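You operate a simulated robot arm through the tools that you are given. There is no shell and no other tool. Be economical: measure what you need, move in short steps, check, and stop when the job is done.

You run a simulated two-armed robot. Do the job below in one go: nothing can be reset, and whatever is moved stays where it is left.

Task
Fetch the white brake pad from the left end of the front beam and stand it on the middle of the front beam. Take the purple tag from the free rack corner and put it on the front end of the left long beam. Put one of the yellow chain links from the left end of the front beam on the middle of the front beam. Take the green rag from the left end of the rear beam and leave it on the top of the right crate lid. Put the pleated filter labelled "L27" from the left half of the bench on the side deck and the pleated filter marked "L25" on the white plate. The order is free. Set down upright: white brake pad, pleated filter.

Only the result counts: the job must be done as asked and must still hold three seconds after the hand-in. Knocking over, shifting, dropping, spilling or breaking anything else fails it. A push-on lid holds only when it is set on centred and level and pressed home; a screw cap is set on level and turned clockwise until tight.

Robot
Two 7-joint arms with two-finger parallel grippers on one trunk, on a base that drives. Base frame: it is fixed to the floor where the robot stands at the start and does not move with it; the origin is under the middle of the robot, x ahead of it, y to its left, z up. Lengths are in cm, angles in rad, forces in N, time in s.
The left shoulder is at the start at [18.4, 17.1, 108], the right one opposite. With the tool pointing down near the work surface each hand reaches from about 10 to 86 cm from the robot's upright axis, wherever it stands, measured 20 degrees to its own side. Places, roughly: front end of the left long beam (22x54 cm) [0, -46, 24]; green rag (12x8x3 cm) [630, 80, 50]; middle of the front beam (274x22 cm) [48, -220, 48]; pleated filter [500, 900, 100]; purple tag [-300, -350, 50]; side deck [490, 990, 60]; top of the right crate lid [630, 220, 70]; white brake pad [50, 0, 50]; white plate (13x9x3 cm) [510, 880, 90]; yellow chain link [50, 75, 50]. Payload 4.4 kg a hand.
The tool frame of a hand sits at the grasp point between the pads (the TCP): z along the fingers, y along the line on which they close. The tips reach 2.3 cm beyond it. Largest opening 9.4 cm; finger width 3.8, thickness 1; the body of the gripper, 5.4 by 9.6 cm, starts 3.9 cm behind the TCP.
Orientation is that of the tool frame in the base frame, as a unit quaternion [w, x, y, z]. With the fingers straight down and closing along the base's y, the tool's x points along the base's -x, its y along +y and its z along -z.

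Tools
- The arms move only by the tool servo_tool. It takes "left_targets", "right_targets" or both (then of equal length, played together; a hand with none holds still); each is a list of rows, each an object (a shift or turn left out is 0, a gripper value left out holds the last) with "translation": the shift along the base's x, y, z in units of 300 mm (1.0 is 300 mm), a list of three; "turn": the turn, a rotation vector about the base's x, y, z in units of 120 degrees (1.0 is 120 degrees), a list of three; "gripper": the opening, from 0 (shut) to 1 (fully open). In form: [{"translation": [tx, ty, tz], "turn": [rx, ry, rz], "gripper": gripper}, ...]. A call has 1 to 12 rows; each row is the pose to reach, as a shift and turn from the pose commanded when the call began. A call with a number of a shift or a turn outside -1 to 1 is refused whole. A row lasts 0.2 s, in which the tool goes at most 5 cm and 0.15 rad; a call with a longer step from one row to the next is refused whole, and so is a gripper value outside its range. Where a pose cannot be reached the arm comes as near as it can. A force on the tool above 40 N (or 10 N above the force at the start of the call, whichever is more), or a blocked arm, ends the call early, and 0.2 s more pass. Each finger travels about 7.2 cm/s and halts on what it meets, pressing with about 40 N; the grip force reading is that of the motor and also rises with nothing between the fingers. The clock runs only during rows and for 0.2 s after the last one: add rows that repeat a pose to give the fingers time. It gives the time, the measured TCP pose, the force on the tool (base axes), the opening and the grip force at its end, in the units of the frame above (readings bear some noise), with the torque about the TCP (base axes, N m) and any sound that the robot's microphone picked up, and new pictures: "views" is both (left out), scene, wrist or none (wrist: the cameras of the hands that moved).
- Cameras (640 x 400 px; columns grow to the right, rows downward): "scene" is now at [29.78, -0.55, 117.88]; the picture's right is [-0.10, -1.00, 0.00], its down [-0.93, 0.09, -0.36] and it looks along [0.36, -0.03, -0.93] (base axes); focal length 214 px, centre (320, 200). "left" rides on the left gripper at [8.6, -1.6, -7.5] in its tool frame; the picture's right is [0.18, 0.98, 0.00], its down [-0.58, 0.11, -0.81] and it looks along [-0.79, 0.15, 0.59] (tool axes); focal length 243 px, centre (320, 200). "right" rides on the right gripper at [8.6, 1.6, -7.4] in its tool frame; the picture's right is [-0.18, 0.98, 0.00], its down [-0.58, -0.11, -0.81] and it looks along [-0.79, -0.15, 0.59] (tool axes); focal length 243 px, centre (320, 200).
- slide_trunk(by): slides the trunk up (or, below 0, down) by that many cm; the arms and the scene camera ride with it, the base frame stays. It gives what a move gives, with no picture.
- steer(legs): drives the robot by 1 to 6 legs, each [ahead, left, turn to the left] in cm, cm and rad, along the robot's own axes; the way and the turn of a leg run together, so that a leg with both is an arc; at most 150 cm and 3.142 rad a leg. The arms and the cameras ride along, it lands a little off, and it stops where it bumps. It gives what a move gives, and a new picture of the scene camera.
- head_to(pan, tilt): turns the head with the scene camera to pan (to the left, within 1.396 rad either way) and tilt (down, from -0.506 to 1.204), counted from straight ahead of the robot. It gives what a move gives, and a new picture of the scene camera.
- probe_pixels(camera, pixels): for up to 12 pixels [column, row] of the newest picture of that camera ("zoom" is the newest enlarged one), the place [x, y, z] in the base frame of the surface seen there, good to about 0.2 cm, but the place of the scene camera against the robot may be out by one fixed shift of up to 2.5 cm in any direction. It takes no simulated time.
- enlarge(camera, box): a new picture of the part [left, top, right, bottom] of that camera's present view, enlarged. It takes no simulated time.
- finish_job(): hands the job in; it is judged then, once.

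Keep the steps short. Do not move on a guess: measure, check each grasp and each placing, and mend mistakes. In all there are 124 turns and 260 pictures (those below and enlarged ones count). Leave the grippers open and the arms clear of the work at the hand-in unless told otherwise, and finish with a single line.

The tools are called after "Call:" as name(argument=value, ...) on one line, values as JSON. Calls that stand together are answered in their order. servo_tool: Moves the arms, as the interface text tells. Its arguments: {"type":"object","properties":{"left_targets":{"type":"array","items":{"type":"object","properties":{"translation":{"type":"array","items":{"type":"number"}},"turn":{"type":"array","items":{"type":"number"}},"gripper":{"type":"number"}}}},"right_targets":{"type":"array","items":{"type":"object","properties":{"translation":{"type":"array","items":{"type":"number"}},"turn":{"type":"array","items":{"type":"number"}},"gripper":{"type":"number"}}}},"views":{"type":"string","enum":["both","scene","wrist","none"]}},"required":[]} The other tools are called the same way: slide_trunk (by) slides the trunk up or down; steer (legs) drives the base; head_to (pan, tilt) turns the head that bears the scene camera; probe_pixels (camera, pixels) gives the place of the surface under pixels of a picture; enlarge (camera, box) takes an enlarged picture of a part of a camera's view; finish_job () hands the job in.

At the start:

```text
t: 0.0
left_tcp_pos: [36.02, 39.57, 76.38]
left_tcp_rot: [0.0, 0.0, 1.0, 0.0]
left_wrist_force: [-0.2, 1.1, 0.3]
left_moment: [0.0, 0.01, -0.02]
left_width: 9.41
left_finger_force: 0.0
right_tcp_pos: [63.56, -1.92, 75.83]
right_tcp_rot: [0.0, 0.0, 1.0, 0.001]
right_wrist_force: [0.0, -0.1, -0.3]
right_moment: [0.02, 0.0, -0.02]
right_width: 9.37
right_finger_force: 0.2
trunk travel left (down, up): [-9.9, 29.0]
robot x, y, heading: [0.16, 0.09, 0.001]
head pan, tilt: [-0.096, 1.201]
```

scene: 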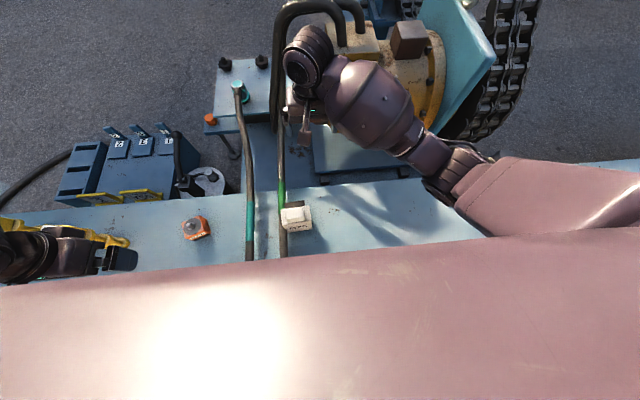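
right: 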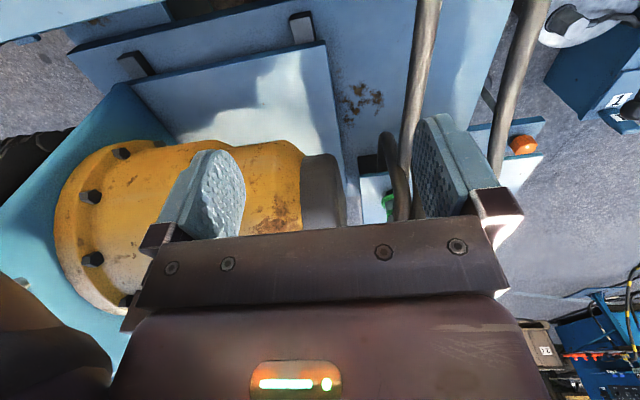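
left: 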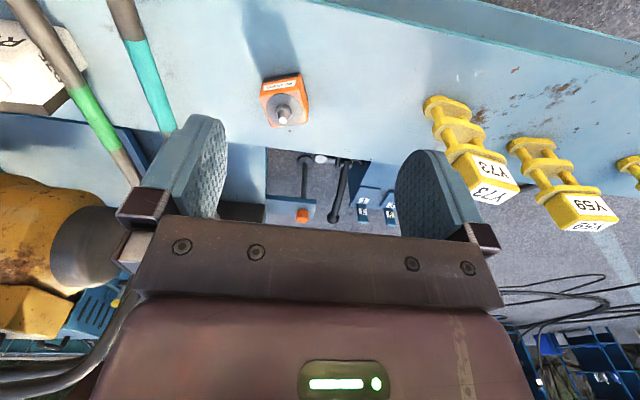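

I start with a look around: the head goes up and straight ahead to see the whole surroundings.

Call:
head_to(pan=0.0, tilt=0.5)

Call:
head_to(pan=1.2, tilt=0.5)

Call:
head_to(pan=-1.2, tilt=0.5)

```text
t: 1.1
left_tcp_pos: [35.94, 39.65, 76.41]
left_tcp_rot: [-0.001, 0.0, 1.0, -0.001]
left_wrist_force: [-0.2, -0.5, -0.4]
left_moment: [0.02, 0.02, 0.02]
left_width: 9.39
left_finger_force: 0.0
right_tcp_pos: [63.45, -2.02, 75.79]
right_tcp_rot: [0.0, 0.0, 1.0, 0.0]
right_wrist_force: [1.3, 0.4, -0.8]
right_moment: [0.01, 0.01, 0.02]
right_width: 9.4
right_finger_force: 0.0
trunk travel left (down, up): [-9.9, 29.0]
robot x, y, heading: [-0.23, 0.11, 0.0]
head pan, tilt: [0.0, 0.499]
```

scene: 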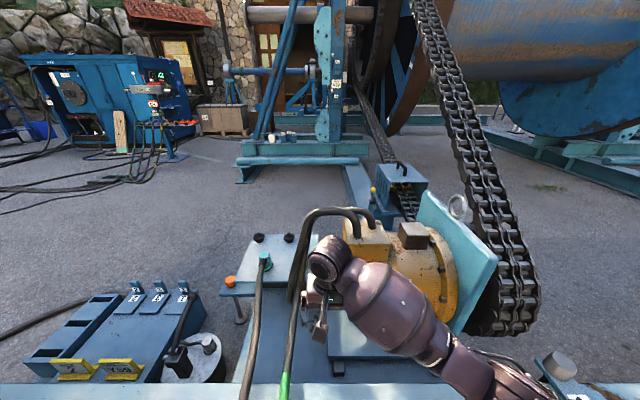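

```text
t: 2.5
left_tcp_pos: [35.89, 39.51, 76.38]
left_tcp_rot: [-0.001, 0.0, 1.0, 0.0]
left_wrist_force: [-0.9, -0.3, 0.3]
left_moment: [0.0, -0.02, 0.0]
left_width: 9.39
left_finger_force: 0.0
right_tcp_pos: [63.65, -1.96, 75.78]
right_tcp_rot: [0.0, 0.0, 1.0, 0.001]
right_wrist_force: [-0.5, 0.7, 0.6]
right_moment: [0.02, 0.03, -0.02]
right_width: 9.39
right_finger_force: 0.0
trunk travel left (down, up): [-9.9, 29.0]
robot x, y, heading: [0.13, -0.23, -0.001]
head pan, tilt: [1.201, 0.499]
```

scene: 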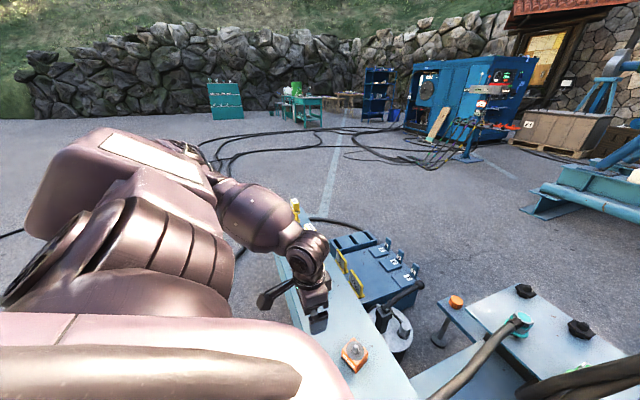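

```text
t: 4.7
left_tcp_pos: [35.95, 39.53, 76.35]
left_tcp_rot: [0.0, -0.001, 1.0, 0.0]
left_wrist_force: [0.1, 0.3, 0.2]
left_moment: [0.01, 0.0, -0.02]
left_width: 9.4
left_finger_force: 0.1
right_tcp_pos: [63.54, -2.02, 75.83]
right_tcp_rot: [0.0, 0.0, 1.0, 0.0]
right_wrist_force: [-0.1, -0.3, 0.4]
right_moment: [0.02, 0.0, 0.01]
right_width: 9.39
right_finger_force: 0.0
trunk travel left (down, up): [-9.9, 29.0]
robot x, y, heading: [-0.14, -0.38, -0.002]
head pan, tilt: [-1.201, 0.499]
```

scene: 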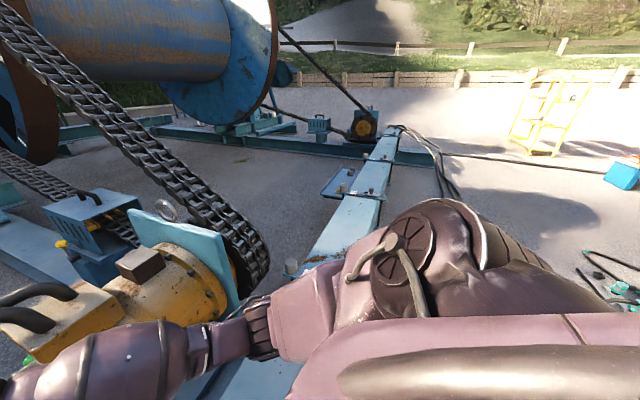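

Next I probe the front beam to the right (pixels along (330,370), (350,215), (385,150)), to learn how long it is.

Call:
probe_pixels(camera="scene", pixels=[[255, 385], [330, 235], [355, 210], [340, 184], [372, 170], [385, 150], [395, 132], [290, 265], [365, 125], [318, 125], [620, 170], [535, 110]])

Call:
enlarge(camera="scene", box=[270, 90, 470, 215])

Call:
head_to(pan=0.6, tilt=0.3)

```text
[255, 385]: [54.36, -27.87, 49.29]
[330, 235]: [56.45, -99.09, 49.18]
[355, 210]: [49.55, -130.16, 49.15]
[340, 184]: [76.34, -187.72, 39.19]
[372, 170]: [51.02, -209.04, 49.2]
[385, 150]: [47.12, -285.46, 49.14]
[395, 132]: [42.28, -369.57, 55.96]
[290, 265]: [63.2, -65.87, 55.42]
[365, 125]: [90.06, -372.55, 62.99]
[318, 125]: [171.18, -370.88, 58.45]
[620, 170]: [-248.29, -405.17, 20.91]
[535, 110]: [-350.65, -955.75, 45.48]
```

```text
3.20 times, centred on (370, 152) of scene
```

zoom: 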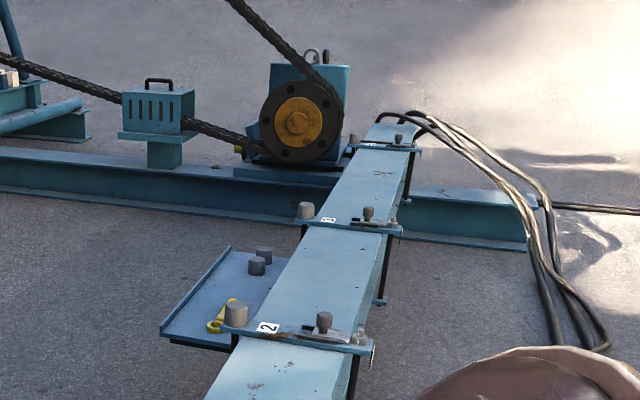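

```text
t: 6.5
left_tcp_pos: [35.92, 39.62, 76.42]
left_tcp_rot: [0.0, 0.0, 1.0, 0.0]
left_wrist_force: [0.4, 0.5, -0.2]
left_moment: [0.0, 0.01, -0.02]
left_width: 9.4
left_finger_force: 0.1
right_tcp_pos: [63.6, -1.97, 75.73]
right_tcp_rot: [0.0, 0.0, 1.0, 0.0]
right_wrist_force: [0.4, 0.2, 1.2]
right_moment: [0.0, 0.03, -0.02]
right_width: 9.4
right_finger_force: 0.0
trunk travel left (down, up): [-9.9, 29.0]
robot x, y, heading: [0.35, 0.04, 0.003]
head pan, tilt: [0.6, 0.3]
```

scene: 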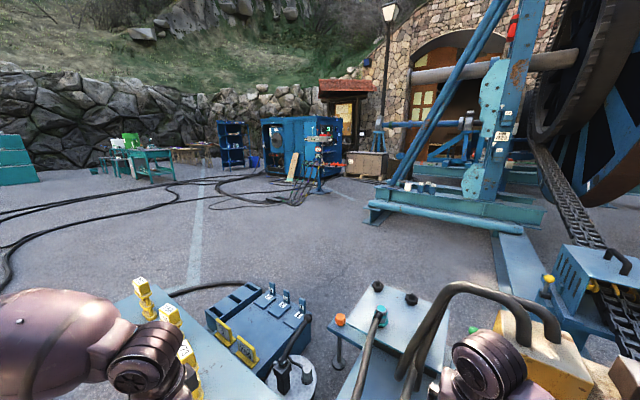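

Big site. I enlarge the crate / rear beam area (350-550, 110-240) and the bench (100-240, 120-190), and probe some points there.

Call:
enlarge(camera="scene", box=[320, 110, 560, 260])

Call:
probe_pixels(camera="scene", pixels=[[365, 153], [450, 208], [395, 190], [430, 187], [480, 195], [530, 210], [515, 260], [150, 153], [125, 160], [15, 160], [182, 152], [230, 150]])

Call:
enlarge(camera="scene", box=[80, 100, 272, 220])

Call:
head_to(pan=-1.396, tilt=1.0)

```text
2.67 times, centred on (440, 185) of scene
```

zoom: 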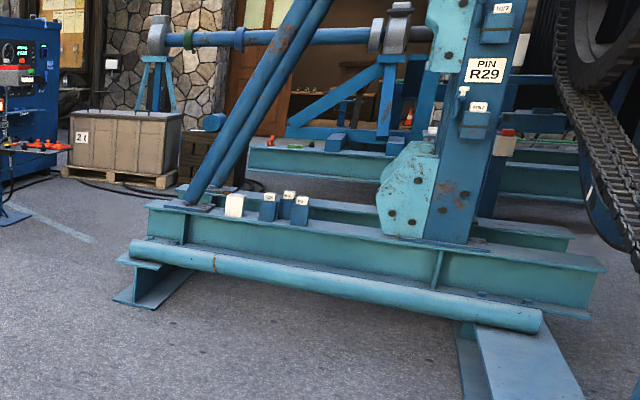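

```text
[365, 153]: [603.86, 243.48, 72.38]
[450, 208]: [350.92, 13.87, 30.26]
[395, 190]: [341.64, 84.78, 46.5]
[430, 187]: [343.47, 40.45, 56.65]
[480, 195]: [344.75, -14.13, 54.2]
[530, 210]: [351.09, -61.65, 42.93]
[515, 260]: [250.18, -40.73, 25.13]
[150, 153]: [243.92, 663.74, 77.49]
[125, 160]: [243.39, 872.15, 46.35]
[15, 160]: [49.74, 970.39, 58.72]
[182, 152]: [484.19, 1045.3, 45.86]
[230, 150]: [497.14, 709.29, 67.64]
```

```text
3.33 times, centred on (176, 160) of scene
```

zoom: 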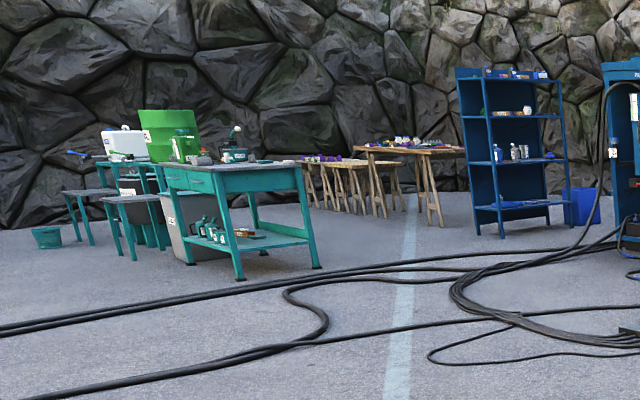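

```text
t: 8.4
left_tcp_pos: [35.96, 39.63, 76.4]
left_tcp_rot: [0.0, 0.0, 1.0, 0.001]
left_wrist_force: [-0.7, -0.2, 0.0]
left_moment: [-0.01, 0.0, 0.0]
left_width: 9.39
left_finger_force: 0.1
right_tcp_pos: [63.47, -1.96, 75.7]
right_tcp_rot: [0.001, 0.0, 1.0, 0.0]
right_wrist_force: [-0.2, -0.1, 0.1]
right_moment: [0.0, -0.03, 0.03]
right_width: 9.38
right_finger_force: 0.1
trunk travel left (down, up): [-9.9, 29.0]
robot x, y, heading: [0.07, 0.21, 0.003]
head pan, tilt: [-1.396, 1.0]
```

scene: 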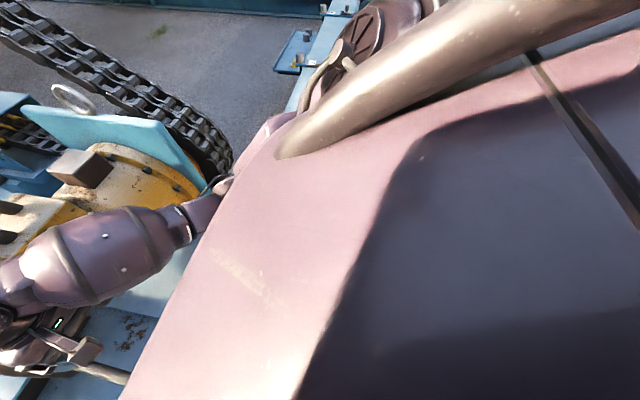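

I look at the white piece near the hoses and the yellow links: head back to pan 0.2, tilt 1.15.

Call:
head_to(pan=0.3, tilt=1.1)

Call:
enlarge(camera="scene", box=[150, 100, 470, 300])

Call:
enlarge(camera="left", box=[400, 60, 640, 210])

Call:
enlarge(camera="left", box=[0, 0, 320, 200])

```text
t: 10.1
left_tcp_pos: [35.93, 39.6, 76.25]
left_tcp_rot: [-0.001, 0.001, 1.0, 0.0]
left_wrist_force: [-0.1, 0.8, 0.3]
left_moment: [-0.05, -0.02, -0.05]
left_width: 9.37
left_finger_force: 0.0
right_tcp_pos: [63.5, -2.03, 75.78]
right_tcp_rot: [-0.001, 0.0, 1.0, 0.0]
right_wrist_force: [0.5, 0.2, -0.4]
right_moment: [0.01, -0.01, 0.02]
right_width: 9.4
right_finger_force: 0.0
trunk travel left (down, up): [-9.9, 29.0]
robot x, y, heading: [-0.38, -0.25, 0.002]
head pan, tilt: [0.3, 1.1]
```

scene: 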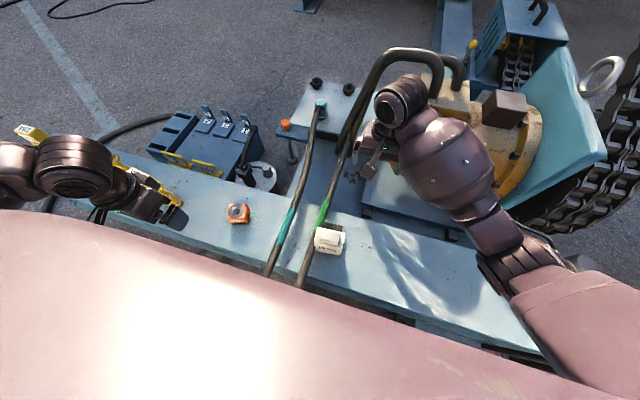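

```text
2.00 times, centred on (310, 200) of scene
```

zoom: 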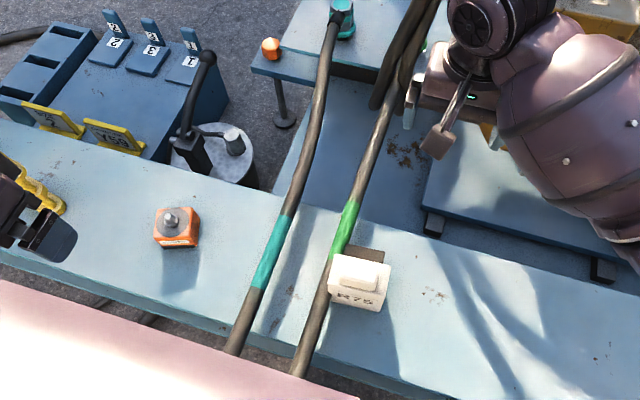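

```text
2.67 times, centred on (520, 135) of left
```

zoom: 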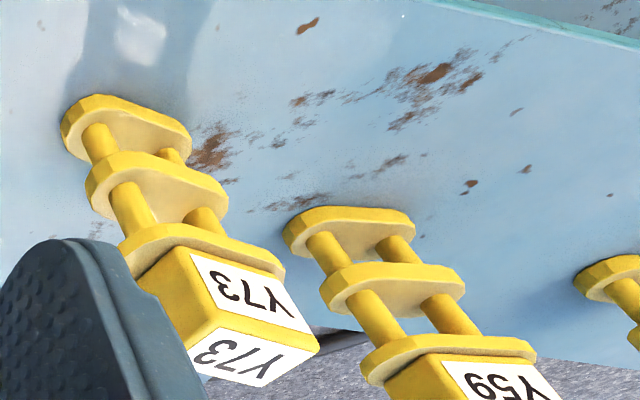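

```text
2.00 times, centred on (160, 100) of left
```

zoom: 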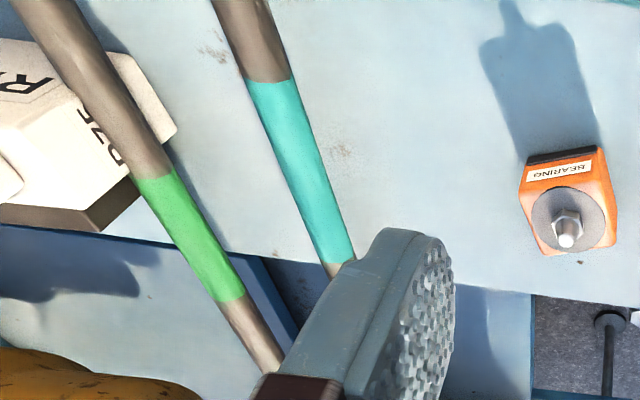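

I read R75 on the white pad at about (330,240); I probe it, the links, bearing and beam edges.

Call:
probe_pixels(camera="scene", pixels=[[316, 232], [341, 232], [343, 250], [316, 245], [330, 235], [328, 248], [360, 250], [238, 212], [290, 225], [322, 215], [400, 320], [130, 160]])

Call:
probe_pixels(camera="left", pixels=[[440, 100], [465, 125], [490, 165], [525, 143], [560, 190], [285, 100], [640, 160], [40, 60], [560, 110], [380, 60]])

Call:
enlarge(camera="scene", box=[280, 200, 376, 260])

```text
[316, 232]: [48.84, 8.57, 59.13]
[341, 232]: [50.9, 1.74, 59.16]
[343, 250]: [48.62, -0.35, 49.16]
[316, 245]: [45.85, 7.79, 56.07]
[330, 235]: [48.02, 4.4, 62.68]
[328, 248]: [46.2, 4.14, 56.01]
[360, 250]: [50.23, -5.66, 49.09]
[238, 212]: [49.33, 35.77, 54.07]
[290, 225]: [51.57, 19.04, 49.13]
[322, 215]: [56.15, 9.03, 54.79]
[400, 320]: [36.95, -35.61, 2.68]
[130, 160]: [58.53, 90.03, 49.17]
```

```text
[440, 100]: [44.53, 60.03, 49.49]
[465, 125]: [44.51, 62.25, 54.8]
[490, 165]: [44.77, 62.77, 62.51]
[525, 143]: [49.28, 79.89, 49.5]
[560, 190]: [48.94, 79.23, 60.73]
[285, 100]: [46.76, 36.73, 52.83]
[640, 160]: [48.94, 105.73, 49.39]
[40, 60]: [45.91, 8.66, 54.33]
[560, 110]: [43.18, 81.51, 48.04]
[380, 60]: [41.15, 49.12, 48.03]
```

```text
6.67 times, centred on (328, 230) of scene
```

zoom: 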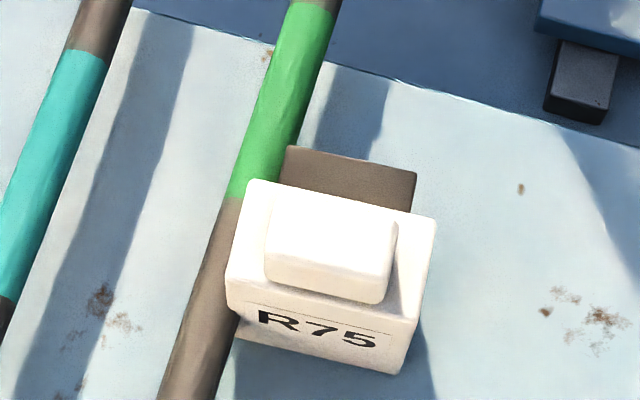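

The pad stands with its knob up. I bring the right hand back (about -24 cm in x) so its wrist camera sees the pad from the front.

Call:
servo_tool(right_targets=[{"translation": [-0.16, 0, 0.02]}, {"translation": [-0.32, 0.02, 0.04]}, {"translation": [-0.48, 0.04, 0.06]}, {"translation": [-0.64, 0.06, 0.06]}, {"translation": [-0.8, 0.1, 0.06]}, {"translation": [-0.8, 0.1, 0.06]}], views="both")

```text
t: 11.5
left_tcp_pos: [35.91, 39.62, 76.35]
left_tcp_rot: [0.0, 0.0, 1.0, 0.0]
left_wrist_force: [-0.3, 0.2, 0.7]
left_moment: [0.01, 0.03, 0.03]
left_width: 9.41
left_finger_force: 0.0
right_tcp_pos: [39.55, 1.02, 77.67]
right_tcp_rot: [-0.001, 0.001, 1.0, 0.0]
right_wrist_force: [0.6, 0.3, -0.4]
right_moment: [0.01, 0.04, 0.0]
right_width: 9.42
right_finger_force: 0.3
trunk travel left (down, up): [-9.9, 29.0]
robot x, y, heading: [-0.11, -0.15, 0.005]
head pan, tilt: [0.3, 1.1]
```

scene: 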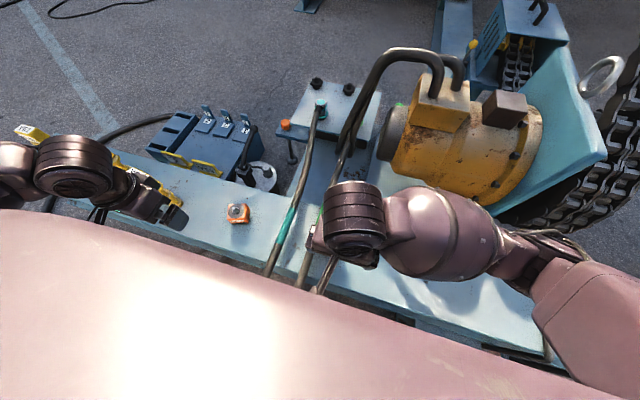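
right: 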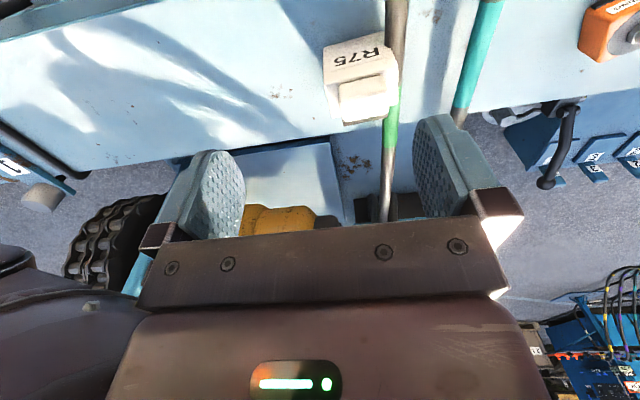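

Now the pad is seen at (360,80) in the right wrist picture; enlarge and probe.

Call:
enlarge(camera="right", box=[296, 20, 424, 140])

Call:
probe_pixels(camera="right", pixels=[[342, 87], [383, 83], [345, 118], [388, 112], [365, 104], [325, 70], [396, 62], [352, 55], [325, 50], [370, 90], [393, 110], [300, 90]])

```text
3.33 times, centred on (360, 80) of right
```

zoom: 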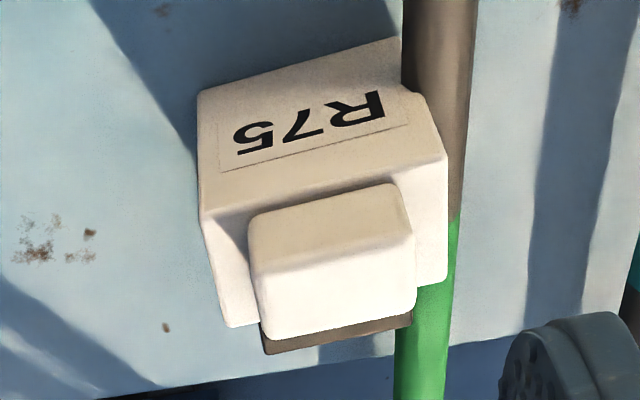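

```text
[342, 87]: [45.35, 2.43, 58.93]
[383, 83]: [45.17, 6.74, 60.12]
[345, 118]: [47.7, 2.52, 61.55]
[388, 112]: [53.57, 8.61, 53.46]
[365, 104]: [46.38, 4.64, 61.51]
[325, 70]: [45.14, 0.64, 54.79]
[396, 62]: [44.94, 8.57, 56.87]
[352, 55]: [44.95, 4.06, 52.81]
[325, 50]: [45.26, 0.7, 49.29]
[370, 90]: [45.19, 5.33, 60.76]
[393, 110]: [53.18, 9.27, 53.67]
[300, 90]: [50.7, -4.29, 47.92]
```

Knob: y 2.4–7.0, x 45.2–48.5, z 58–61.6. I bring the right hand above it (opening 0.8), and shift the left hand +20 cm in y to view the links.

Call:
servo_tool(right_targets=[{"translation": [0.08, 0.04, -0.08], "gripper": 0.8}, {"translation": [0.16, 0.08, -0.18]}, {"translation": [0.235, 0.121, -0.28]}, {"translation": [0.242, 0.121, -0.36]}, {"translation": [0.242, 0.121, -0.42]}, {"translation": [0.242, 0.121, -0.42]}], left_targets=[{"translation": [0, 0.15, 0]}, {"translation": [0, 0.3, 0]}, {"translation": [0, 0.45, 0]}, {"translation": [0, 0.6, 0]}, {"translation": [0, 0.7, 0]}, {"translation": [0, 0.7, 0]}], views="wrist")

```text
t: 12.9
left_tcp_pos: [36.01, 60.67, 76.46]
left_tcp_rot: [0.0, 0.0, 1.0, 0.0]
left_wrist_force: [-0.3, -0.5, 0.8]
left_moment: [0.02, 0.03, -0.03]
left_width: 9.4
left_finger_force: 0.0
right_tcp_pos: [46.91, 4.64, 64.92]
right_tcp_rot: [0.0, 0.001, 1.0, 0.0]
right_wrist_force: [-0.3, 0.2, -0.5]
right_moment: [0.0, -0.02, 0.0]
right_width: 7.53
right_finger_force: 0.1
trunk travel left (down, up): [-9.9, 29.0]
robot x, y, heading: [0.44, 0.09, -0.002]
head pan, tilt: [0.3, 1.1]
```

right: 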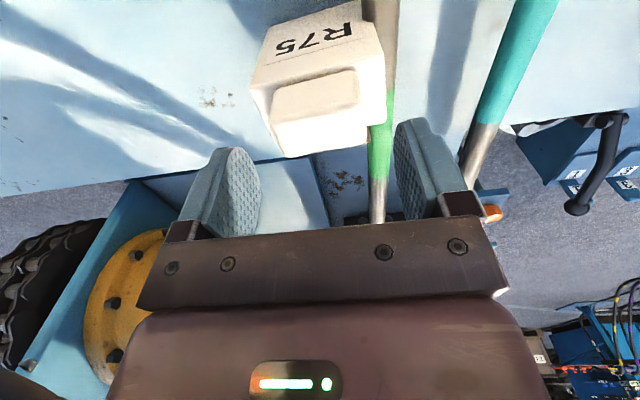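
left: 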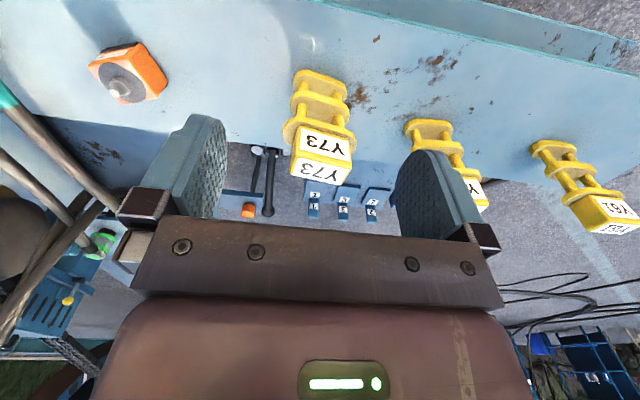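

I check the knob edges from this close view and probe the Y73 link's label block.

Call:
probe_pixels(camera="right", pixels=[[274, 112], [357, 86], [280, 95], [354, 74], [315, 98], [325, 85], [320, 108], [252, 80], [383, 55], [384, 95]])

Call:
probe_pixels(camera="left", pixels=[[298, 150], [350, 158], [293, 178], [345, 184], [320, 168], [325, 140], [320, 165], [318, 178], [303, 78], [345, 88], [430, 130], [590, 210]])

Call:
enlarge(camera="left", box=[256, 60, 448, 200])

```text
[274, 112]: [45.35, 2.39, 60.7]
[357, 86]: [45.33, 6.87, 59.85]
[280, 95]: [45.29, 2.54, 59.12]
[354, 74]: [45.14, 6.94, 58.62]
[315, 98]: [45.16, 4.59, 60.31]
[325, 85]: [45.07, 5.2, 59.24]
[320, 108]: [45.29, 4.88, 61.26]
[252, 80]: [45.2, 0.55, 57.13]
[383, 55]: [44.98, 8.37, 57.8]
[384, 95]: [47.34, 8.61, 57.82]
```

```text
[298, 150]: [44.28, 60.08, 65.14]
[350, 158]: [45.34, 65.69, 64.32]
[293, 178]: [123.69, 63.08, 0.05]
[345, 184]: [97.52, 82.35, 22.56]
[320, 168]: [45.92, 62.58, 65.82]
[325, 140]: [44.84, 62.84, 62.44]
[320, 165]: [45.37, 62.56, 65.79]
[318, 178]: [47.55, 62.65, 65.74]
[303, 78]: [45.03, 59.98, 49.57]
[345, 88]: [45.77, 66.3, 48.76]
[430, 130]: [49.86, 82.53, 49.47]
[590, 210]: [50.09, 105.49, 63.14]
```

```text
2.86 times, centred on (352, 130) of left
```

zoom: 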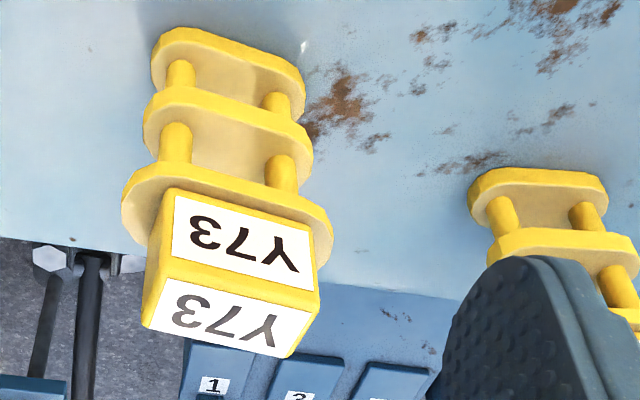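

Right hand: lower 4.5 cm to the knob and close. Also measure Y73's yaw via the zoom picture.

Call:
servo_tool(right_targets=[{"translation": [0, 0, -0.08]}, {"translation": [0, 0, -0.148]}, {"translation": [0, 0, -0.148], "gripper": 0.4}, {"translation": [0, 0, -0.148], "gripper": 0.2}, {"translation": [0, 0, -0.148], "gripper": 0.2}, {"translation": [0, 0, -0.148], "gripper": 0.2}], views="wrist")

Call:
probe_pixels(camera="zoom", pixels=[[168, 262], [310, 300], [176, 205], [310, 250], [160, 290], [300, 320], [230, 320], [165, 305], [280, 335], [240, 235]])

```text
t: 14.3
left_tcp_pos: [35.99, 60.56, 76.34]
left_tcp_rot: [0.0, 0.0, 1.0, 0.0]
left_wrist_force: [1.0, 0.1, -0.9]
left_moment: [0.0, 0.03, -0.03]
left_width: 9.43
left_finger_force: 0.1
right_tcp_pos: [46.83, 4.58, 60.51]
right_tcp_rot: [0.0, 0.0, 1.0, 0.0]
right_wrist_force: [-1.0, 0.6, 0.1]
right_moment: [0.17, 0.22, -0.03]
right_width: 5.21
right_finger_force: 39.9
trunk travel left (down, up): [-9.9, 29.0]
robot x, y, heading: [-0.15, 0.21, -0.004]
head pan, tilt: [0.3, 1.1]
```

right: 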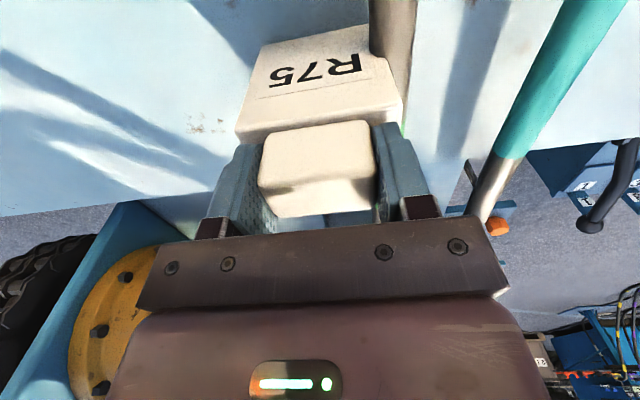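

```text
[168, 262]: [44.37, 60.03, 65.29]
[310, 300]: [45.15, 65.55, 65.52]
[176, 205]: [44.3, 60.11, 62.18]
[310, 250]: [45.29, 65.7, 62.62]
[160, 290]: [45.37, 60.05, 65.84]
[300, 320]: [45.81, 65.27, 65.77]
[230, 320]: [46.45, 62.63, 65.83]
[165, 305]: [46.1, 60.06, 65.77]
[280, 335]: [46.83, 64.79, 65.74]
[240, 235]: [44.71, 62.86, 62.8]
```

Pad gripped (5.2 cm, 40 N). Lift it 12 cm while the left hand goes above Y73 (46.3, 62.8), turned -0.16 rad.

Call:
servo_tool(right_targets=[{"translation": [0, 0, 0.06]}, {"translation": [0, 0, 0.14]}, {"translation": [0, 0, 0.24]}, {"translation": [0, 0, 0.34]}, {"translation": [0, 0, 0.42]}, {"translation": [0, 0, 0.42]}], left_targets=[{"translation": [0.08, 0.02, 0], "turn": [0, 0, -0.04]}, {"translation": [0.17, 0.05, 0], "turn": [0, 0, -0.0764]}, {"translation": [0.26, 0.073, -0.05], "turn": [0, 0, -0.0764]}, {"translation": [0.343, 0.073, -0.12], "turn": [0, 0, -0.0764], "gripper": 0.9}, {"translation": [0.343, 0.073, -0.22], "turn": [0, 0, -0.0764], "gripper": 0.9}, {"translation": [0.343, 0.073, -0.22], "turn": [0, 0, -0.0764], "gripper": 0.9}], views="wrist")

```text
t: 15.7
left_tcp_pos: [46.29, 62.76, 69.72]
left_tcp_rot: [0.0, 0.081, 0.997, 0.0]
left_wrist_force: [0.2, -0.1, -0.4]
left_moment: [0.02, 0.02, 0.02]
left_width: 8.44
left_finger_force: 0.1
right_tcp_pos: [46.82, 4.75, 72.96]
right_tcp_rot: [-0.001, -0.001, 1.0, 0.0]
right_wrist_force: [0.4, -0.8, -0.4]
right_moment: [0.01, -0.01, 0.01]
right_width: 1.85
right_finger_force: 0.0
trunk travel left (down, up): [-9.9, 29.0]
robot x, y, heading: [0.17, 0.25, 0.001]
head pan, tilt: [0.3, 1.1]
```

right: 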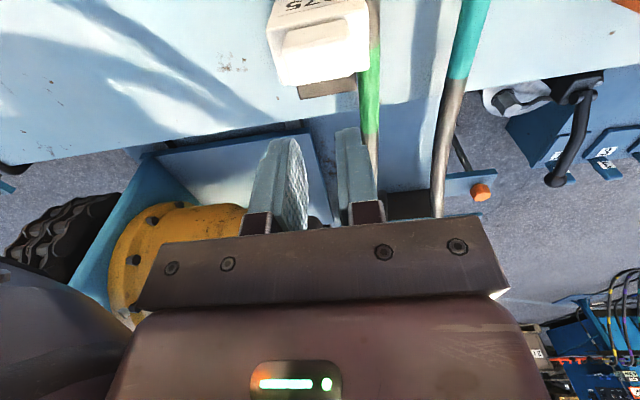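
left: 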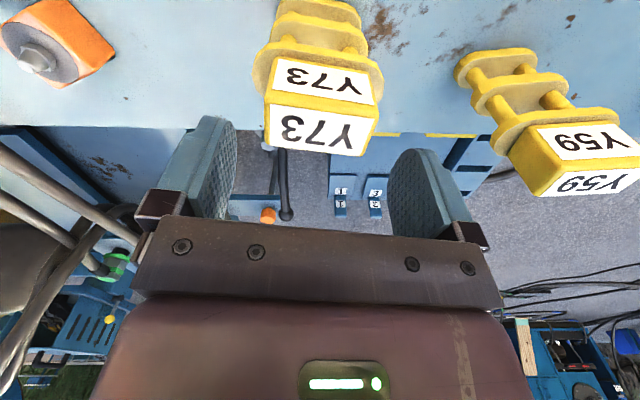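

The pad slipped out of the fingers (opening now 1.85); it still stands. I take a closer look to measure its other faces.

Call:
enlarge(camera="right", box=[240, 0, 400, 100])

Call:
probe_pixels(camera="right", pixels=[[300, 92], [352, 80], [330, 91], [275, 75], [290, 83], [366, 68], [320, 60], [325, 80], [285, 40], [330, 28]])

```text
4.00 times, centred on (320, 50) of right
```

zoom: 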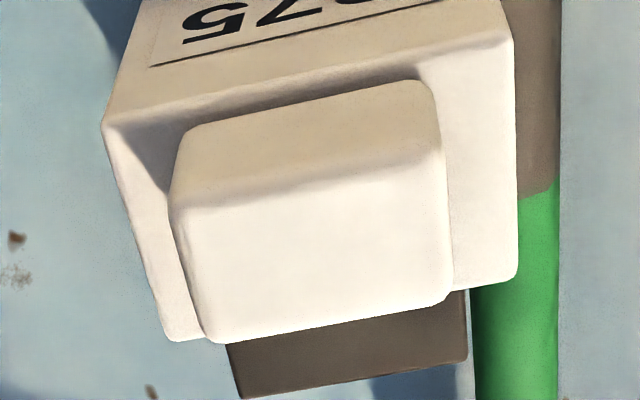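

```text
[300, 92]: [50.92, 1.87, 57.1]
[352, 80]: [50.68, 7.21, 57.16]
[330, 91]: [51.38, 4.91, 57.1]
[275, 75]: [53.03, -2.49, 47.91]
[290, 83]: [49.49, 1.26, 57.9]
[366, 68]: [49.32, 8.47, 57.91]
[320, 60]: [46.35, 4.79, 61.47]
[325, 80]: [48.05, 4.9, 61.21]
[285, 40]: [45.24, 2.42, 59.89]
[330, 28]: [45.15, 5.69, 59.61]
```

White body x 45–49.6, dark plate to x 51.5, so I'll grip it front-to-back (6.5 cm). Right hand turns +90° in place with fingers opening; left hand lowers 5.6 cm on Y73 and closes.

Call:
servo_tool(right_targets=[{"translation": [0, 0, 0], "turn": [0, 0, 0.068], "gripper": 0.9}, {"turn": [0, 0, 0.136]}, {"turn": [0, 0, 0.204]}, {"turn": [0, 0, 0.272]}, {"turn": [0, 0, 0.34]}, {"turn": [0, 0, 0.408]}, {"turn": [0, 0, 0.476]}, {"turn": [0, 0, 0.544]}, {"turn": [0, 0, 0.612]}, {"turn": [0, 0, 0.68]}, {"turn": [0, 0, 0.75]}, {"turn": [0, 0, 0.75]}], left_targets=[{"translation": [0, 0, -0.08]}, {"translation": [0, 0, -0.15]}, {"translation": [0, 0, -0.187]}, {"translation": [0, 0, -0.187]}, {"translation": [0, 0, -0.187], "gripper": 0.6}, {"translation": [0, 0, -0.187], "gripper": 0.4}, {"translation": [0, 0, -0.187], "gripper": 0.3}, {"translation": [0, 0, -0.187], "gripper": 0.3}, {"translation": [0, 0, -0.187], "gripper": 0.3}, {"translation": [0, 0, -0.187], "gripper": 0.3}, {"translation": [0, 0, -0.187], "gripper": 0.3}, {"translation": [0, 0, -0.187], "gripper": 0.3}], views="wrist")

```text
t: 18.3
left_tcp_pos: [46.19, 62.76, 64.22]
left_tcp_rot: [-0.001, 0.081, 0.997, 0.0]
left_wrist_force: [-0.3, -0.9, 0.0]
left_moment: [-0.08, -0.08, -0.02]
left_width: 6.38
left_finger_force: 40.0
right_tcp_pos: [46.83, 4.59, 73.19]
right_tcp_rot: [-0.001, 0.708, -0.706, -0.001]
right_wrist_force: [0.0, -0.8, 0.1]
right_moment: [-0.01, -0.02, -0.03]
right_width: 8.45
right_finger_force: 0.1
trunk travel left (down, up): [-9.9, 29.0]
robot x, y, heading: [0.29, 0.02, 0.0]
head pan, tilt: [0.3, 1.1]
```

right: 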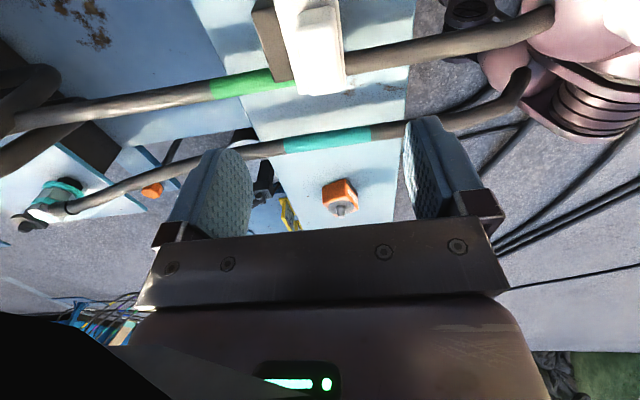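
left: 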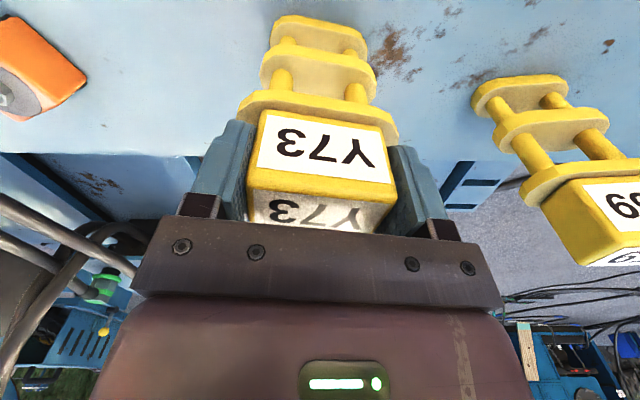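

Y73 gripped. Lift it slowly; right hand goes to (48.25, 4.65, 64), wide open, for checking.

Call:
servo_tool(right_targets=[{"translation": [0.047, 0.002, 0], "gripper": 1.0}, {"translation": [0.047, 0.002, -0.05]}, {"translation": [0.047, 0.002, -0.12]}, {"translation": [0.047, 0.002, -0.2]}, {"translation": [0.047, 0.002, -0.26]}, {"translation": [0.047, 0.002, -0.31]}, {"translation": [0.047, 0.002, -0.31]}], left_targets=[{"translation": [0, 0, 0.02]}, {"translation": [0, 0, 0.06]}, {"translation": [0, 0, 0.12]}, {"translation": [0, 0, 0.2]}, {"translation": [0, 0, 0.3]}, {"translation": [0, 0, 0.38]}, {"translation": [0, 0, 0.38]}], views="wrist")

```text
t: 19.9
left_tcp_pos: [46.25, 62.73, 75.59]
left_tcp_rot: [0.001, 0.08, 0.997, 0.0]
left_wrist_force: [0.3, -0.5, -3.9]
left_moment: [0.02, -0.02, 0.01]
left_width: 6.4
left_finger_force: 39.7
right_tcp_pos: [48.29, 4.8, 63.74]
right_tcp_rot: [0.0, -0.706, 0.708, 0.0]
right_wrist_force: [0.2, -0.2, 0.7]
right_moment: [0.01, -0.01, -0.04]
right_width: 9.41
right_finger_force: 0.0
trunk travel left (down, up): [-9.9, 29.0]
robot x, y, heading: [0.19, -0.08, -0.005]
head pan, tilt: [0.3, 1.1]
```

right: 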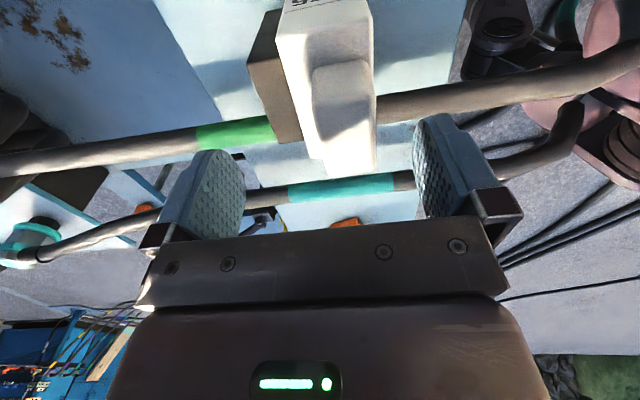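
left: 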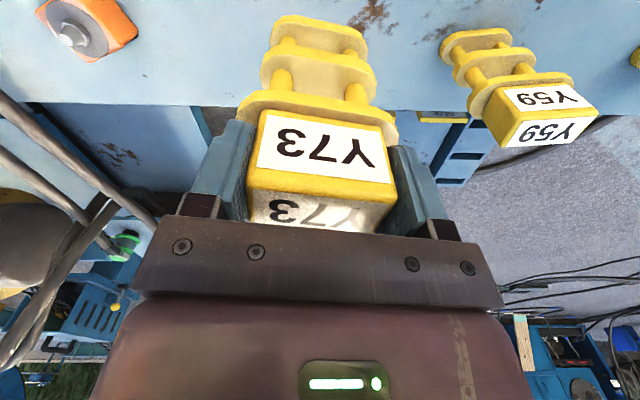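

Link is held. I verify the pad's x extent in this right view.

Call:
probe_pixels(camera="right", pixels=[[250, 75], [278, 70], [300, 60], [372, 50], [345, 80], [315, 90], [372, 120], [320, 120], [300, 135], [264, 130]])

```text
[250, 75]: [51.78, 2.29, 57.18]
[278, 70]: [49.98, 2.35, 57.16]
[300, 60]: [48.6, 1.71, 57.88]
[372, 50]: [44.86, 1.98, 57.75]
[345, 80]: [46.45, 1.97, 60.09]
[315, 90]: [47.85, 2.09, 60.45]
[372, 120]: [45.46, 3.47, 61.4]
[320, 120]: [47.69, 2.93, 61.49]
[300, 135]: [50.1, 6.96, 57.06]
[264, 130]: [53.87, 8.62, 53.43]
```

Extent x 44.9–51.8, z top 57.1/57.9. Lower 5.5 cm and close.

Call:
servo_tool(right_targets=[{"translation": [0.002, -0.004, -0.08]}, {"translation": [0.002, -0.004, -0.15]}, {"translation": [0.002, -0.004, -0.185]}, {"translation": [0.002, -0.004, -0.185]}, {"translation": [0.002, -0.004, -0.185], "gripper": 0.7}, {"translation": [0.002, -0.004, -0.185], "gripper": 0.4}, {"translation": [0.002, -0.004, -0.185], "gripper": 0.4}, {"translation": [0.002, -0.004, -0.185], "gripper": 0.4}], views="wrist")

```text
t: 21.7
left_tcp_pos: [46.35, 62.79, 75.52]
left_tcp_rot: [-0.001, 0.079, 0.997, 0.0]
left_wrist_force: [-0.3, -0.6, -3.9]
left_moment: [0.0, 0.01, 0.01]
left_width: 6.38
left_finger_force: 39.8
right_tcp_pos: [48.39, 4.55, 58.2]
right_tcp_rot: [0.0, 0.707, -0.707, 0.0]
right_wrist_force: [3.3, 0.5, -0.5]
right_moment: [-0.02, -0.07, 0.04]
right_width: 6.96
right_finger_force: 39.5
trunk travel left (down, up): [-9.9, 29.0]
robot x, y, heading: [-0.04, 0.05, 0.0]
head pan, tilt: [0.3, 1.1]
```

right: 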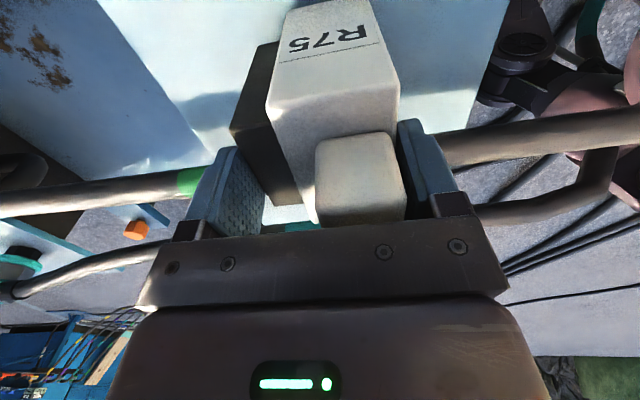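

Grip reads 6.96 cm, 40 N. Lift slowly 3 cm and check.

Call:
servo_tool(right_targets=[{"translation": [0, 0, 0.01]}, {"translation": [0, 0, 0.03]}, {"translation": [0, 0, 0.06]}, {"translation": [0, 0, 0.1]}, {"translation": [0, 0, 0.1]}], views="wrist")

```text
t: 22.9
left_tcp_pos: [46.32, 62.83, 75.42]
left_tcp_rot: [-0.001, 0.079, 0.997, 0.0]
left_wrist_force: [-0.9, 0.7, -4.3]
left_moment: [-0.01, 0.01, 0.0]
left_width: 6.41
left_finger_force: 40.0
right_tcp_pos: [48.3, 4.64, 61.22]
right_tcp_rot: [0.0, -0.706, 0.708, 0.0]
right_wrist_force: [-0.1, 0.6, -7.3]
right_moment: [0.0, -0.07, -0.01]
right_width: 7.01
right_finger_force: 40.4
trunk travel left (down, up): [-9.9, 29.0]
robot x, y, heading: [0.17, -0.05, 0.0]
head pan, tilt: [0.3, 1.1]
```

right: 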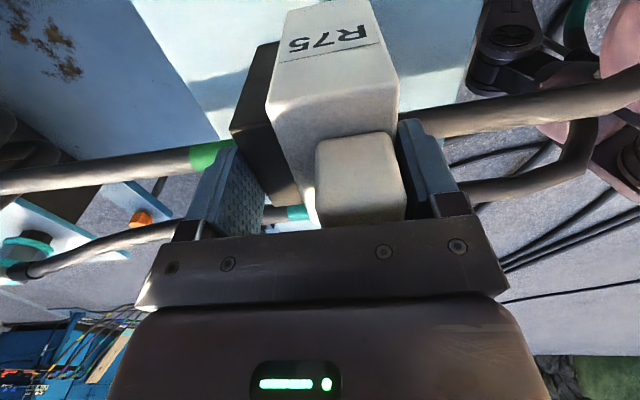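

Pad held (7.3 N). Raise both well clear and look with head panned right for obstacles.

Call:
servo_tool(right_targets=[{"translation": [0, 0, 0.12]}, {"translation": [0, 0, 0.26]}, {"translation": [0, 0, 0.4]}, {"translation": [-0.06, 0, 0.52]}, {"translation": [-0.2, 0, 0.6]}, {"translation": [-0.3, 0, 0.65]}, {"translation": [-0.3, 0, 0.65]}], left_targets=[{"translation": [0, 0, 0.06]}, {"translation": [-0.08, -0.05, 0.12]}, {"translation": [-0.16, -0.15, 0.14]}, {"translation": [-0.2, -0.3, 0.14]}, {"translation": [-0.2, -0.45, 0.14]}, {"translation": [-0.2, -0.6, 0.14]}, {"translation": [-0.2, -0.6, 0.14]}], views="none")

Call:
head_to(pan=-0.9, tilt=0.8)

```text
t: 24.5
left_tcp_pos: [40.31, 44.74, 79.88]
left_tcp_rot: [0.0, 0.08, 0.997, 0.001]
left_wrist_force: [0.5, 0.0, -4.0]
left_moment: [0.03, -0.01, 0.0]
left_width: 6.39
left_finger_force: 40.2
right_tcp_pos: [39.16, 4.75, 80.73]
right_tcp_rot: [0.0, -0.706, 0.708, 0.0]
right_wrist_force: [0.1, -0.4, -7.7]
right_moment: [-0.05, -0.05, 0.01]
right_width: 6.97
right_finger_force: 39.8
trunk travel left (down, up): [-9.9, 29.0]
robot x, y, heading: [0.09, -0.12, 0.001]
head pan, tilt: [0.3, 1.1]
```

```text
t: 25.9
left_tcp_pos: [40.31, 44.74, 79.9]
left_tcp_rot: [0.001, 0.079, 0.997, 0.001]
left_wrist_force: [0.4, -0.4, -3.6]
left_moment: [0.02, 0.01, -0.03]
left_width: 6.39
left_finger_force: 39.6
right_tcp_pos: [39.25, 4.71, 80.82]
right_tcp_rot: [-0.001, 0.707, -0.707, 0.0]
right_wrist_force: [0.6, 0.6, -8.2]
right_moment: [-0.04, -0.05, -0.02]
right_width: 7.0
right_finger_force: 40.2
trunk travel left (down, up): [-9.9, 29.0]
robot x, y, heading: [0.11, -0.2, 0.004]
head pan, tilt: [-0.901, 0.799]
```

scene: 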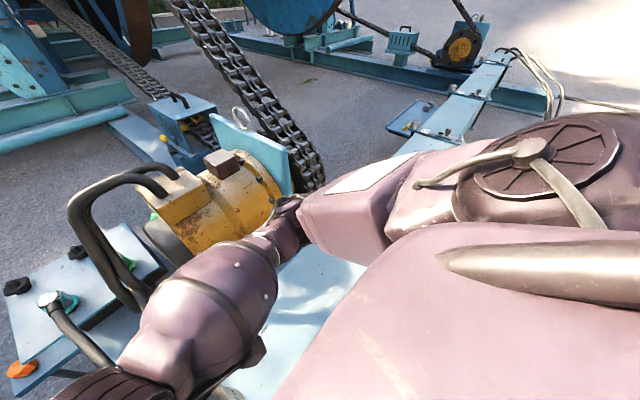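

The elbow is near the chain housing, so I back up 30 cm first, then look.

Call:
steer(legs=[[-30, 0, 0]])

Call:
head_to(pan=-1.396, tilt=0.7)

```text
t: 28.0
left_tcp_pos: [10.56, 44.7, 79.97]
left_tcp_rot: [-0.001, 0.08, 0.997, 0.0]
left_wrist_force: [0.1, -0.5, -3.6]
left_moment: [0.0, -0.01, -0.02]
left_width: 6.41
left_finger_force: 40.2
right_tcp_pos: [9.42, 4.53, 80.73]
right_tcp_rot: [-0.001, -0.707, 0.708, -0.001]
right_wrist_force: [0.1, 0.3, -8.1]
right_moment: [0.01, -0.02, 0.0]
right_width: 6.98
right_finger_force: 40.3
trunk travel left (down, up): [-9.9, 29.0]
robot x, y, heading: [-29.81, -0.54, -0.0]
head pan, tilt: [-0.901, 0.799]
```

scene: 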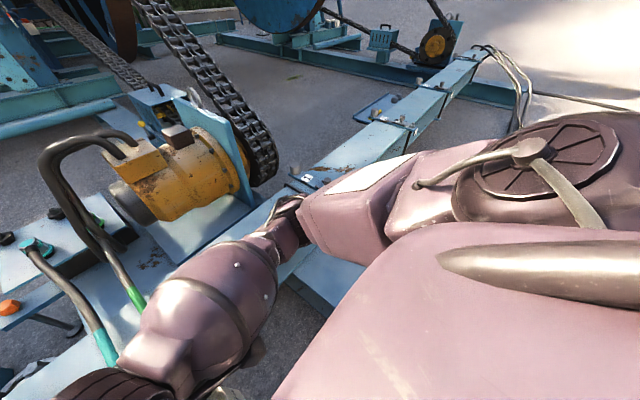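

```text
t: 28.9
left_tcp_pos: [10.43, 44.78, 79.82]
left_tcp_rot: [0.0, 0.08, 0.997, 0.001]
left_wrist_force: [-0.4, -0.2, -3.2]
left_moment: [-0.01, 0.01, -0.02]
left_width: 6.36
left_finger_force: 40.3
right_tcp_pos: [9.36, 4.53, 80.73]
right_tcp_rot: [0.0, -0.707, 0.708, 0.0]
right_wrist_force: [0.9, -0.2, -7.4]
right_moment: [-0.01, -0.07, 0.0]
right_width: 6.98
right_finger_force: 40.5
trunk travel left (down, up): [-9.9, 29.0]
robot x, y, heading: [-30.08, 0.19, -0.003]
head pan, tilt: [-1.396, 0.7]
```

scene: 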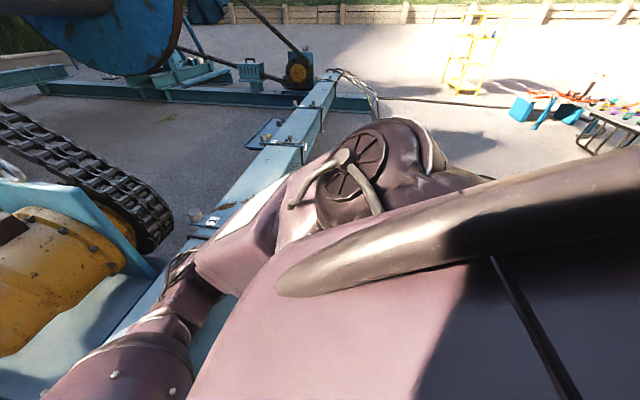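

A beam stub runs from under the front beam toward me at about y=-46: the left long beam's front end. I back up 60 more to go around it.

Call:
steer(legs=[[-65, 0, 0]])

Call:
head_to(pan=-0.7, tilt=0.7)

```text
t: 32.5
left_tcp_pos: [-55.1, 44.92, 79.89]
left_tcp_rot: [0.0, 0.079, 0.997, -0.001]
left_wrist_force: [0.2, -0.3, -4.9]
left_moment: [-0.02, -0.01, -0.02]
left_width: 6.4
left_finger_force: 39.9
right_tcp_pos: [-56.23, 4.78, 80.71]
right_tcp_rot: [0.0, -0.706, 0.708, 0.0]
right_wrist_force: [0.4, -0.1, -7.7]
right_moment: [-0.01, -0.01, -0.03]
right_width: 7.01
right_finger_force: 39.6
trunk travel left (down, up): [-9.9, 29.0]
robot x, y, heading: [-95.8, 0.17, 0.0]
head pan, tilt: [-1.396, 0.7]
```

scene: 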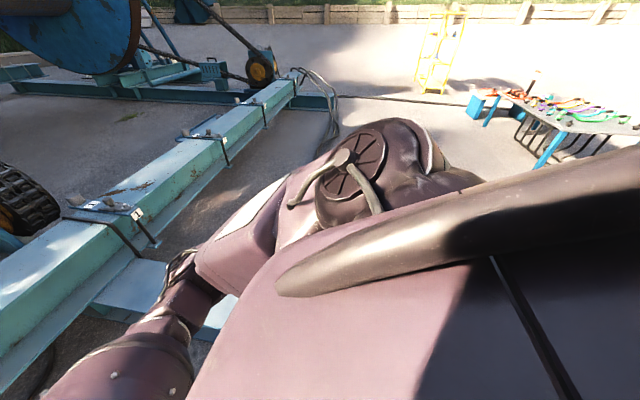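

```text
t: 33.6
left_tcp_pos: [-55.12, 44.92, 79.88]
left_tcp_rot: [0.0, 0.08, 0.997, -0.001]
left_wrist_force: [-0.1, 0.4, -4.8]
left_moment: [-0.02, 0.02, -0.01]
left_width: 6.38
left_finger_force: 40.0
right_tcp_pos: [-56.24, 4.73, 80.6]
right_tcp_rot: [0.0, -0.707, 0.707, 0.0]
right_wrist_force: [-0.1, 0.7, -7.4]
right_moment: [0.01, -0.04, 0.01]
right_width: 6.97
right_finger_force: 39.8
trunk travel left (down, up): [-9.9, 29.0]
robot x, y, heading: [-95.81, 0.32, 0.0]
head pan, tilt: [-0.7, 0.7]
```

scene: 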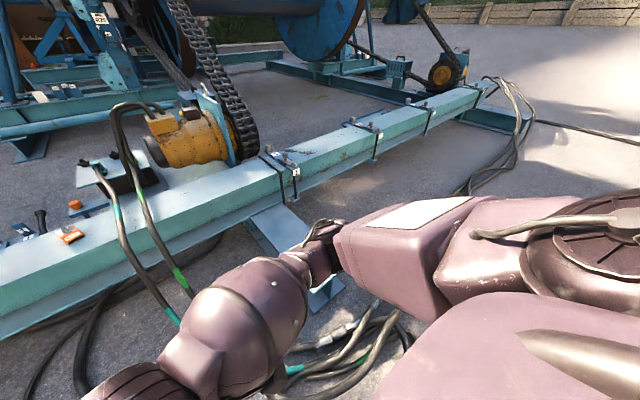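

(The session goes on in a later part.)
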